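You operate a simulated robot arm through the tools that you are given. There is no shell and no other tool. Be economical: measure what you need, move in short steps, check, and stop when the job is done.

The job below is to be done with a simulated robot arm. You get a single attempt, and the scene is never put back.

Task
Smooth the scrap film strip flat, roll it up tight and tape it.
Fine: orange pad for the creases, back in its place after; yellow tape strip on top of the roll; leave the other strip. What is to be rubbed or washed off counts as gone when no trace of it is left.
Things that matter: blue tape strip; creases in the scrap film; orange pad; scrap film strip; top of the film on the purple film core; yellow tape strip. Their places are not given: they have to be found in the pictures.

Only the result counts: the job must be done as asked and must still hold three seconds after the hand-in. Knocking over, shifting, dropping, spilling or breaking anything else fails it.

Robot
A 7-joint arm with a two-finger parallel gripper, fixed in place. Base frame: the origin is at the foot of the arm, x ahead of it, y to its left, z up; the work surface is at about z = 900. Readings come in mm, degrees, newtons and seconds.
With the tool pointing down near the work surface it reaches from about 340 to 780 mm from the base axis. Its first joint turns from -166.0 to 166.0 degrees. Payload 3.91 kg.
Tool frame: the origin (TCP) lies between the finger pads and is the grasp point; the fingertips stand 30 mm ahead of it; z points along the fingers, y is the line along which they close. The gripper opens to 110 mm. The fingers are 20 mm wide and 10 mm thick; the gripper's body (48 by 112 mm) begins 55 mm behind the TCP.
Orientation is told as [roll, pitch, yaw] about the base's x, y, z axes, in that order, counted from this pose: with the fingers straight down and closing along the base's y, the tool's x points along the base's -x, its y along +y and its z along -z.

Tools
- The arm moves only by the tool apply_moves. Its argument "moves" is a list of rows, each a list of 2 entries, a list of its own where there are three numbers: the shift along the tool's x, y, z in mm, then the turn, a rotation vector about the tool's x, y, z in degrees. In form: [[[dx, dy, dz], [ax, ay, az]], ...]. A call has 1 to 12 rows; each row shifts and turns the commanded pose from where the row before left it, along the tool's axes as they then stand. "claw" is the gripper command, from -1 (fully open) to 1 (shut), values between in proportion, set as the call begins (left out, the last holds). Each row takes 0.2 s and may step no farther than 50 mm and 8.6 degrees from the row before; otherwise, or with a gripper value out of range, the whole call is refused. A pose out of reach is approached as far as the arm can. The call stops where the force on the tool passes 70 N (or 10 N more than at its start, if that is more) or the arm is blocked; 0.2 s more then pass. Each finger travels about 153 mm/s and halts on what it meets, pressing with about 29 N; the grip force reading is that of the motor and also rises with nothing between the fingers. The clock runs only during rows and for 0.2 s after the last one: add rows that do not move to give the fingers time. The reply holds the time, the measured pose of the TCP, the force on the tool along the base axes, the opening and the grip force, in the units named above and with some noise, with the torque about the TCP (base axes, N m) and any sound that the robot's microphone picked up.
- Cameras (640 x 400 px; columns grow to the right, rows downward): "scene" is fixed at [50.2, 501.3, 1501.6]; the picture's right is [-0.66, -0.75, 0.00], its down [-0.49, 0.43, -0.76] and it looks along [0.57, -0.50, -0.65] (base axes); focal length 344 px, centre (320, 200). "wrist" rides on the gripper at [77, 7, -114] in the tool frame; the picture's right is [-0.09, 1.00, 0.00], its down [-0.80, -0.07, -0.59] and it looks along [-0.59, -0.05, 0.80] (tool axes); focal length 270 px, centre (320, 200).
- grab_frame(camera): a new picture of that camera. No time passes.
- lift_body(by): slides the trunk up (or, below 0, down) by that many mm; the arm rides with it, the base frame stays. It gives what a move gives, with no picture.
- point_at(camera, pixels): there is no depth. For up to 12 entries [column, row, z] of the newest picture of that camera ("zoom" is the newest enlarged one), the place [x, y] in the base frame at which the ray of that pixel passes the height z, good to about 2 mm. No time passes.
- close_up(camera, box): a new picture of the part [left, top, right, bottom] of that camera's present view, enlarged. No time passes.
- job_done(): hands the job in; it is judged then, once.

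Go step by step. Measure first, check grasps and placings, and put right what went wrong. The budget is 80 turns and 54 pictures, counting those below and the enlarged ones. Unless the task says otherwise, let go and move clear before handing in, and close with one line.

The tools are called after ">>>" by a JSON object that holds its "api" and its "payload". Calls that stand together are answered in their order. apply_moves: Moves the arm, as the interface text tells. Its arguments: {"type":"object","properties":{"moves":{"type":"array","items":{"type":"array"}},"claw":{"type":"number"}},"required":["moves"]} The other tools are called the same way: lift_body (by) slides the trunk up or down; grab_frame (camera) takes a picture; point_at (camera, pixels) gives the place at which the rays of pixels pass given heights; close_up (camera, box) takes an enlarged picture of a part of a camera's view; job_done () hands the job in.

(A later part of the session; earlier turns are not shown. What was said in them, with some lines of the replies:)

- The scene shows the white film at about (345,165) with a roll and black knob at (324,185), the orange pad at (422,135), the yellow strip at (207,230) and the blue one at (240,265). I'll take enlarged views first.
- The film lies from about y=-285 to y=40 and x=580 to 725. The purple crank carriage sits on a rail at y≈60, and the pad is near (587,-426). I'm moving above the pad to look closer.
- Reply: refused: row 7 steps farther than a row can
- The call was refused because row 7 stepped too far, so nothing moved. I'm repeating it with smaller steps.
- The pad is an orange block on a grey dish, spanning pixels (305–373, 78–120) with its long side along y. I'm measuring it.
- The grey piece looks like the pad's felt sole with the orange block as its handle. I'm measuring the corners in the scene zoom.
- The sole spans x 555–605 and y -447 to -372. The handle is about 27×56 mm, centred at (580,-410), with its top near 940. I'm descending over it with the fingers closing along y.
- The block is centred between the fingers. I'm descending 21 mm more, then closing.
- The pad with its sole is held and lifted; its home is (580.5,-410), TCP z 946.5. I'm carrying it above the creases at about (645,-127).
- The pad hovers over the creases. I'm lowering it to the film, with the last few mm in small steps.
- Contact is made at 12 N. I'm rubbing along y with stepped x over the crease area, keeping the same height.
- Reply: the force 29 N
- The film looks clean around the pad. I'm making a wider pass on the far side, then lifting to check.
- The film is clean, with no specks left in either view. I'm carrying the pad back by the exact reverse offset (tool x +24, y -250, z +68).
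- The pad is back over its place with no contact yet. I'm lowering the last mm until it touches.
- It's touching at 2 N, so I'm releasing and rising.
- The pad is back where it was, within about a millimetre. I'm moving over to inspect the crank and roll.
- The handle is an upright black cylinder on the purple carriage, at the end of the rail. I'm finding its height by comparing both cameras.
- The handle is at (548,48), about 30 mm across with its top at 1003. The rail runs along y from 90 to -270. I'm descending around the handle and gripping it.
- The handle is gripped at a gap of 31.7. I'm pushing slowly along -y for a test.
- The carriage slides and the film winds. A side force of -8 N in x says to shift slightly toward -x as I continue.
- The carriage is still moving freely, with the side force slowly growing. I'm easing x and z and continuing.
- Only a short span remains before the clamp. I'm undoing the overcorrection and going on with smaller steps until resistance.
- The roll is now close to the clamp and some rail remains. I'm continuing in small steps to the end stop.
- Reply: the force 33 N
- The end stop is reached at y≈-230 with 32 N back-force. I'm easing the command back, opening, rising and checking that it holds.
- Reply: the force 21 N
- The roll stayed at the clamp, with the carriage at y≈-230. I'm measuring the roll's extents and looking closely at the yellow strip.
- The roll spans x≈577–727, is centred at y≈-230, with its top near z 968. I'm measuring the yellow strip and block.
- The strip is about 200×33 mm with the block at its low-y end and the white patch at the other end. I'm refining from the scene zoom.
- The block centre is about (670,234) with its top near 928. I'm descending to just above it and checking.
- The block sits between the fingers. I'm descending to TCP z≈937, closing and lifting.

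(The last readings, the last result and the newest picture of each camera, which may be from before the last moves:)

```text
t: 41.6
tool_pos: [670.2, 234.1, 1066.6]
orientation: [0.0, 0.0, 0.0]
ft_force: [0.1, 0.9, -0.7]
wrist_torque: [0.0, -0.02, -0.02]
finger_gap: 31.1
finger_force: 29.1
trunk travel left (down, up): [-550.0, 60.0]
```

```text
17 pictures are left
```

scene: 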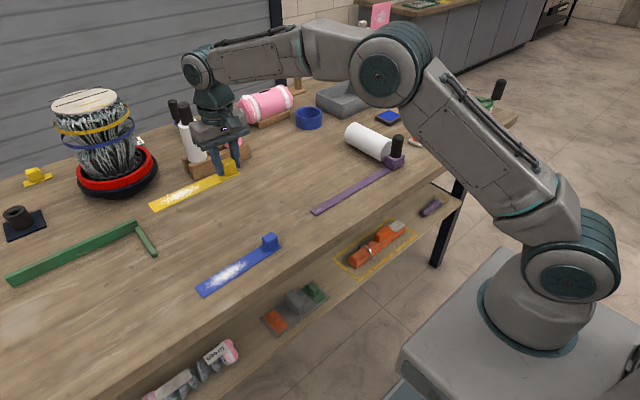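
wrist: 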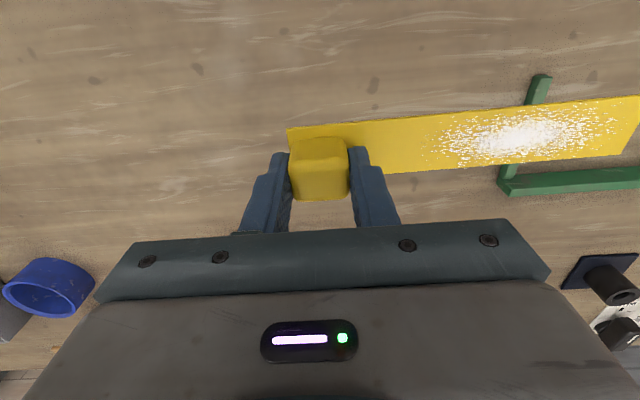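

The strip is held level, with its free end 185 mm from the TCP. I'm raising it, carrying it to a clear area toward -y, then turning it so the strip points along -x.

>>> {"api": "apply_moves", "payload": {"moves": [[[6, -40, -5], [0, 0, 0]], [[6, -40, -5], [0, 0, 0]], [[6, -40, -5], [0, 0, 0]], [[6, -40, -5], [0, 0, 0]], [[6, -40, -5], [0, 0, 0]], [[6, -40, -5], [0, 0, 0]], [[6, -40, 0], [0, 0, 0]], [[6, -40, 0], [0, 0, 0]], [[0, 0, 0], [0, 0, 0]]]}}

>>> {"api": "apply_moves", "payload": {"moves": [[[0, 0, 0], [0, 0, -8.2]], [[0, 0, 0], [0, 0, -8.2]], [[0, 0, 0], [0, 0, -8.2]], [[0, 0, 0], [0, 0, -8.2]], [[0, 0, 0], [0, 0, -8.2]], [[0, 0, 0], [0, 0, -8.2]], [[0, 0, 0], [0, 0, -8.2]], [[0, 0, 0], [0, 0, -8.2]], [[0, 0, 0], [0, 0, -8.2]], [[0, 0, 0], [0, 0, -8.2]], [[0, 0, 0], [0, 0, -8.0]], [[0, 0, 0], [0, 0, 0]]]}}

>>> {"api": "grab_frame", "payload": {"camera": "wrist"}}

```text
t: 43.6
tool_pos: [623.1, -84.9, 1096.4]
orientation: [0.0, 0.1, 0.1]
ft_force: [-0.1, 0.5, 0.1]
wrist_torque: [-0.04, 0.01, 0.0]
finger_gap: 31.1
finger_force: 28.6
trunk travel left (down, up): [-550.0, 60.0]
```

```text
t: 46.2
tool_pos: [621.4, -84.6, 1096.5]
orientation: [0.1, -0.1, 90.1]
ft_force: [0.5, -0.6, -0.3]
wrist_torque: [0.01, 0.01, -0.02]
finger_gap: 31.1
finger_force: 29.4
trunk travel left (down, up): [-550.0, 60.0]
```

```text
16 pictures are left
```

wrist: 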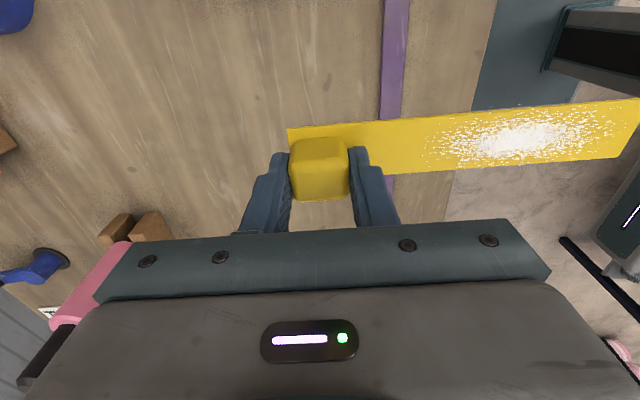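

The yaw is 90° with the strip pointing to -x. I'm moving at height over the roll to TCP ≈ (752,-226.5) to test reach.

>>> {"api": "apply_moves", "payload": {"moves": [[[28, -26, 0], [0, 0, 0]], [[28, -26, 0], [0, 0, 0]], [[28, -26, 0], [0, 0, 0]], [[28, -26, 0], [0, 0, 0]], [[30, -26, 0], [0, 0, 0]], [[0, 0, 20], [0, 0, 0]], [[0, 0, 20], [0, 0, 0]], [[0, 0, 0], [0, 0, 0]]]}}

>>> {"api": "close_up", "payload": {"camera": "scene", "box": [320, 60, 460, 170]}}

```text
t: 48.0
tool_pos: [730.1, -225.7, 1052.9]
orientation: [-0.1, 0.1, 90.0]
ft_force: [-0.5, -0.1, 0.5]
wrist_torque: [-0.02, 0.0, -0.02]
finger_gap: 30.9
finger_force: 29.0
out of reach, approached as far as the arm can: row 5
trunk travel left (down, up): [-550.0, 60.0]
```

```text
3.64 times, centred on (390, 115) of scene
```

zoom: 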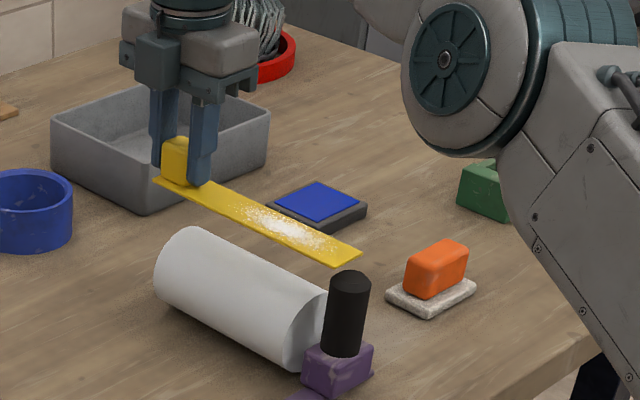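

The reach stopped at x=730 at the higher height. I'm now at 1053, so I'll try extending further here.

>>> {"api": "apply_moves", "payload": {"moves": [[[0, -8, 0], [0, 0, 0]], [[0, -8, 0], [0, 0, 0]], [[0, -6, 0], [0, 0, 0]], [[0, 0, 0], [0, 0, 0]]]}}

```text
t: 49.0
tool_pos: [742.5, -222.5, 1052.0]
orientation: [0.0, 0.0, 90.0]
ft_force: [-0.7, 0.4, -1.0]
wrist_torque: [0.0, -0.04, 0.02]
finger_gap: 31.1
finger_force: 29.4
out of reach, approached as far as the arm can: row 2, 3
trunk travel left (down, up): [-550.0, 60.0]
```

At z 1052 I reach x=742; reach improves as the tool is lower relative to the arm. Raising the trunk 55 mm and lowering the tool should give the missing centimetre.

>>> {"api": "lift_body", "payload": {"by": 55}}

>>> {"api": "apply_moves", "payload": {"moves": [[[0, 0, 30], [0, 0, 0]], [[0, 0, 25], [0, 0, 0]], [[4, -5, 0], [0, 0, 0]], [[0, -5, 0], [0, 0, 0]], [[0, 0, 0], [0, 0, 0]]]}}

```text
t: 50.0
tool_pos: [742.9, -221.7, 1106.7]
orientation: [0.0, -0.1, 90.0]
ft_force: [0.1, 0.5, -0.4]
wrist_torque: [0.02, 0.01, 0.01]
finger_gap: 30.9
finger_force: 28.7
trunk travel left (down, up): [-605.0, 5.0]
```

```text
t: 51.2
tool_pos: [750.6, -227.2, 1050.6]
orientation: [0.0, 0.0, 90.1]
ft_force: [-0.2, 0.0, -0.7]
wrist_torque: [0.02, 0.02, 0.02]
finger_gap: 30.8
finger_force: 29.1
trunk travel left (down, up): [-605.0, 5.0]
```

I reached x≈751. I'm nudging +3 in x and lowering to just above the handle height for a look from both cameras.

>>> {"api": "apply_moves", "payload": {"moves": [[[0, -3, 0], [0, 0, 0]], [[0, 0, 7], [0, 0, 0]], [[0, 0, 0], [0, 0, 0]]]}}

>>> {"api": "close_up", "payload": {"camera": "scene", "box": [320, 80, 440, 170]}}

>>> {"api": "grab_frame", "payload": {"camera": "wrist"}}

```text
t: 52.0
tool_pos: [751.2, -224.9, 1044.8]
orientation: [0.0, -0.1, 90.0]
ft_force: [-0.1, 0.2, -0.2]
wrist_torque: [0.02, 0.01, 0.0]
finger_gap: 31.0
finger_force: 28.7
out of reach, approached as far as the arm can: row 1
trunk travel left (down, up): [-605.0, 5.0]
```

```text
4.44 times, centred on (380, 125) of scene
```

zoom: 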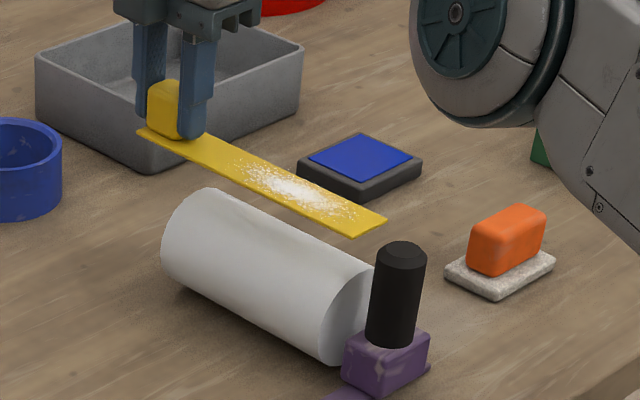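

```text
13 pictures are left
```

wrist: 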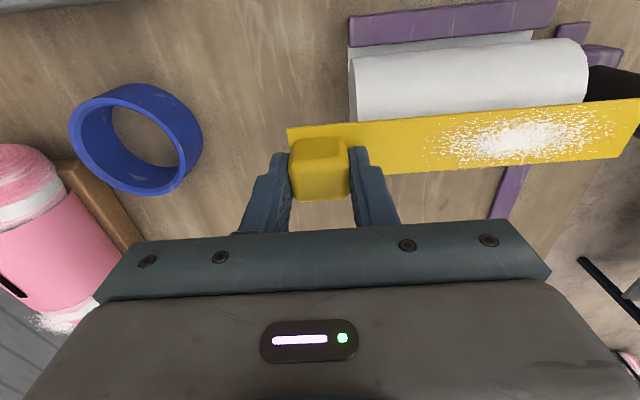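

The strip hovers over the roll with little gap to the handle. I'm measuring the strip's ends and the roll edges.

>>> {"api": "point_at", "payload": {"camera": "zoom", "pixels": [[387, 220, 1009], [350, 235, 1009], [137, 132, 1009], [403, 255, 1003], [425, 258, 1001], [382, 250, 1001], [403, 242, 1003]]}}

>>> {"api": "point_at", "payload": {"camera": "wrist", "pixels": [[287, 128, 1010], [620, 160, 1010], [352, 60, 930], [582, 45, 930], [588, 75, 950]]}}

```text
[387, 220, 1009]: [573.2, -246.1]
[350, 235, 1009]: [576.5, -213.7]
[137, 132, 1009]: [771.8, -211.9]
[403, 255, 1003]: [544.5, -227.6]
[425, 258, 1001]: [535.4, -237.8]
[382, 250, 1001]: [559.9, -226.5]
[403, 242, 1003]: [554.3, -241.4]
```

```text
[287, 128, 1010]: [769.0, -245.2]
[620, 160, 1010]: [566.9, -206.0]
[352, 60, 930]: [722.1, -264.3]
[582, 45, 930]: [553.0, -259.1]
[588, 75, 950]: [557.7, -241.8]
```

The strip is centred at y≈-230 with its free end at x≈568–575, clear of the handle edge at 563. I'm lowering toward the roll top.

>>> {"api": "apply_moves", "payload": {"moves": [[[0, 0, 12], [0, 0, 0]], [[0, 0, 12], [0, 0, 0]], [[0, 0, 8], [0, 0, 0]], [[0, 0, 0], [0, 0, 0]]]}}

>>> {"api": "close_up", "payload": {"camera": "scene", "box": [320, 80, 440, 170]}}

```text
t: 53.0
tool_pos: [752.9, -224.8, 1011.9]
orientation: [0.0, 0.0, 89.9]
ft_force: [-0.4, 0.3, -0.6]
wrist_torque: [0.01, -0.03, -0.03]
finger_gap: 30.9
finger_force: 29.6
trunk travel left (down, up): [-605.0, 5.0]
```

```text
4.44 times, centred on (380, 125) of scene
```

zoom: 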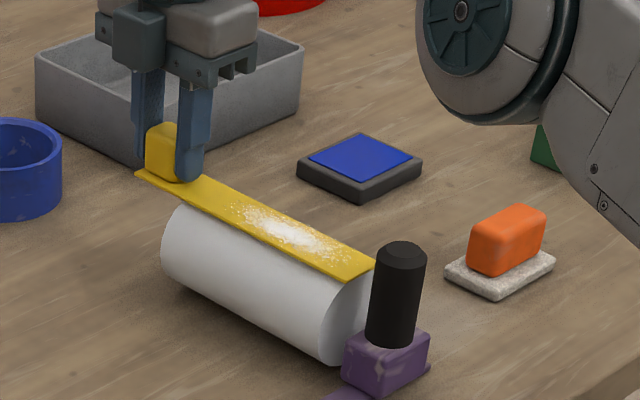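

The strip is just above the roll and well aligned. I'm shifting 2 mm toward -y and lowering in small steps until contact.

>>> {"api": "apply_moves", "payload": {"moves": [[[2, 0, 2], [0, 0, 0]], [[0, 0, 2], [0, 0, 0]], [[0, 0, 1.5], [0, 0, 0]], [[0, 0, 0], [0, 0, 0]]]}}

```text
t: 54.0
tool_pos: [752.0, -225.8, 1011.1]
orientation: [-0.4, 0.1, 90.0]
ft_force: [7.8, 4.3, 29.0]
wrist_torque: [0.11, 0.45, -0.11]
finger_gap: 31.2
finger_force: 29.0
trunk travel left (down, up): [-605.0, 5.0]
```

Contact is firm at 29 N with the roll top at ≈974. I'm backing off to a light press.

>>> {"api": "apply_moves", "payload": {"moves": [[[0, 0, -3.5], [0, 0, 0]], [[0, 0, 0], [0, 0, 0]], [[0, 0, 0], [0, 0, 0]]]}}

>>> {"api": "close_up", "payload": {"camera": "scene", "box": [320, 80, 440, 170]}}

>>> {"api": "grab_frame", "payload": {"camera": "wrist"}}

```text
t: 54.8
tool_pos: [750.5, -228.0, 1010.8]
orientation: [-0.1, 0.1, 90.0]
ft_force: [7.3, 3.0, 20.5]
wrist_torque: [0.02, 0.27, -0.02]
finger_gap: 31.0
finger_force: 29.0
trunk travel left (down, up): [-605.0, 5.0]
```

```text
4.44 times, centred on (380, 125) of scene
```

zoom: 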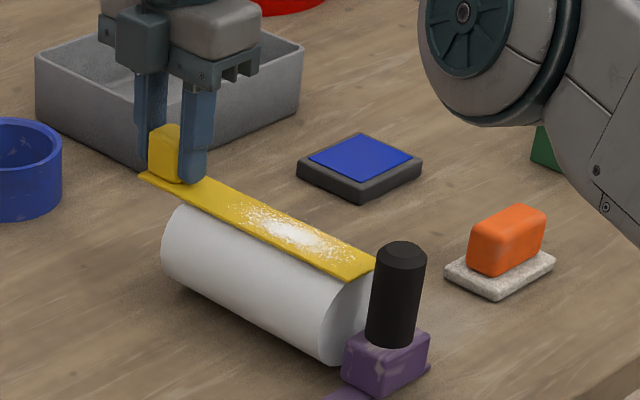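

```text
10 pictures are left
```

wrist: 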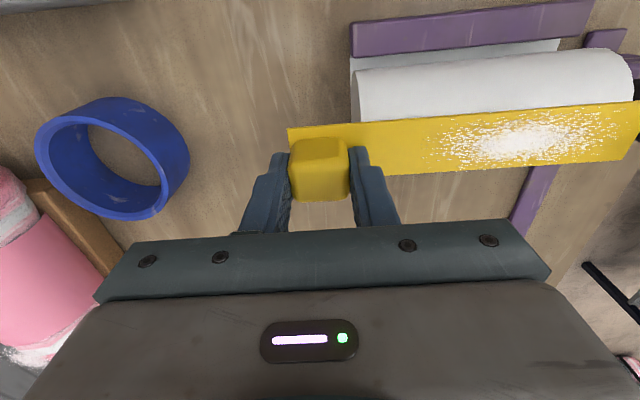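

The strip rests lengthwise on the roll with 20 N still pressing. I'm checking its y-centring against the roll.

>>> {"api": "point_at", "payload": {"camera": "wrist", "pixels": [[450, 114, 975], [450, 172, 975], [288, 128, 975], [628, 160, 975], [450, 64, 940], [450, 57, 930], [357, 75, 940], [630, 52, 940]]}}

>>> {"api": "point_at", "payload": {"camera": "zoom", "pixels": [[342, 278, 975], [377, 262, 975], [140, 178, 975], [162, 245, 940], [322, 345, 925], [322, 355, 905], [350, 325, 910]]}}

```text
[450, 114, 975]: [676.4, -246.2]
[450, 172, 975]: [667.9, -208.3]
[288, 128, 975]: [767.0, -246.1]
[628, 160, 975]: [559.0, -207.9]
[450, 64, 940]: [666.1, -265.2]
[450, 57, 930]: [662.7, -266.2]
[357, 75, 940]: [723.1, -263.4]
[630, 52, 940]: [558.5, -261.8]
```

```text
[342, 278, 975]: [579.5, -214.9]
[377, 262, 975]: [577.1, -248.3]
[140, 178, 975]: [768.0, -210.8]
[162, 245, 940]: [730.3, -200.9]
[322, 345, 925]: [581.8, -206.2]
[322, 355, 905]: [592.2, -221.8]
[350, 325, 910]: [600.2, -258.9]
```

The strip spans y -247 to -211 and the roll is centred at about -231, so it's centred. I'm relaxing a bit more and opening partway.

>>> {"api": "apply_moves", "payload": {"moves": [[[0, 0, -1.5], [0, 0, 0]], [[0, 0, 0], [0, 0, 0]]]}}

>>> {"api": "apply_moves", "payload": {"moves": [[[0, 0, 0], [0, 0, 0]], [[0, 0, 0], [0, 0, 0]], [[0, 0, 0], [0, 0, 0]]], "claw": 0.1}}

>>> {"api": "close_up", "payload": {"camera": "scene", "box": [320, 80, 440, 170]}}

```text
t: 55.4
tool_pos: [750.0, -227.0, 1010.4]
orientation: [0.1, 0.0, 90.0]
ft_force: [3.1, 2.2, 11.2]
wrist_torque: [0.01, 0.21, -0.06]
finger_gap: 31.2
finger_force: 28.6
trunk travel left (down, up): [-605.0, 5.0]
```

```text
t: 56.2
tool_pos: [751.0, -227.1, 1010.8]
orientation: [0.0, 0.1, 90.1]
ft_force: [-0.3, -0.3, 0.5]
wrist_torque: [-0.02, 0.02, -0.02]
finger_gap: 49.4
finger_force: 0.1
trunk travel left (down, up): [-605.0, 5.0]
```

```text
4.44 times, centred on (380, 125) of scene
```

zoom: 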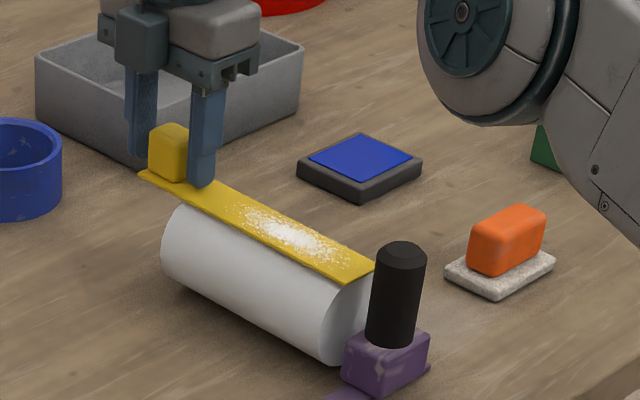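

It stays in place with the fingers off. I'm rising straight up and moving clear.

>>> {"api": "apply_moves", "payload": {"moves": [[[0, 0, -10], [0, 0, 0]], [[0, 0, -20], [0, 0, 0]], [[0, 10, -20], [0, 0, 0]], [[0, 20, -30], [0, 0, 0]], [[0, 30, -30], [0, 0, 0]], [[0, 40, -30], [0, 0, 0]], [[0, 40, 0], [0, 0, 0]], [[0, 40, 0], [0, 0, 0]], [[0, 40, 0], [0, 0, 0]], [[0, 0, 0], [0, 0, 0]], [[0, 0, 0], [0, 0, 0]], [[0, 0, 0], [0, 0, 0]]]}}

>>> {"api": "grab_frame", "payload": {"camera": "wrist"}}

>>> {"api": "grab_frame", "payload": {"camera": "scene"}}

>>> {"api": "close_up", "payload": {"camera": "scene", "box": [320, 80, 440, 170]}}

```text
t: 58.8
tool_pos: [531.2, -227.6, 1154.1]
orientation: [-0.1, 0.0, 90.1]
ft_force: [0.2, -0.2, 0.3]
wrist_torque: [-0.01, -0.05, 0.02]
finger_gap: 49.5
finger_force: 0.0
trunk travel left (down, up): [-605.0, 5.0]
```

```text
8 pictures are left
```

wrist: 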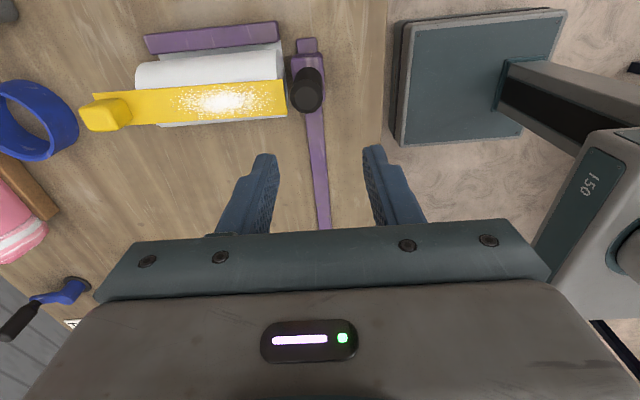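

```text
7 pictures are left
```

scene: 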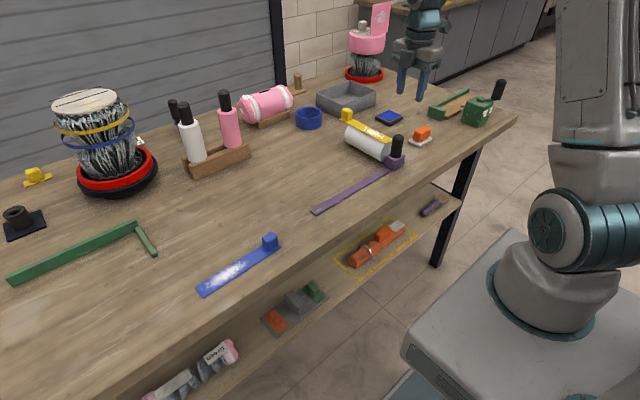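

```text
4.44 times, centred on (380, 125) of scene
```

zoom: 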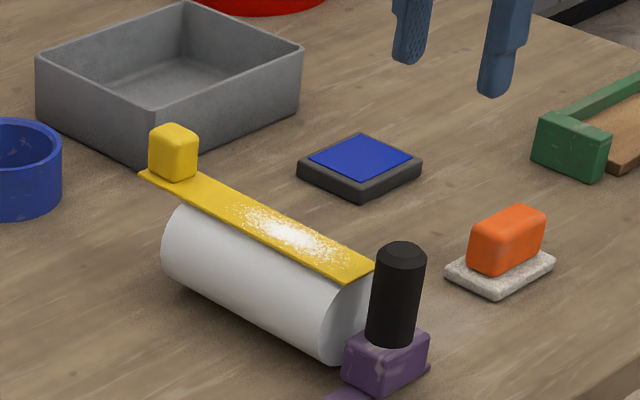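

The strip rests on the roll, the pad is back in its place, the blue strip is untouched, the film is clean and rolled to the stop, and the arm is clear. I'm handing in.

>>> {"api": "job_done", "payload": {}}

```text
The job is handed in.
```

The job is handed in. The creases are rubbed out, the film is rolled up to the end stop, and the yellow strip lies lengthwise on top of the roll, overhanging its far end. The pad is back in its place and the blue strip is untouched.
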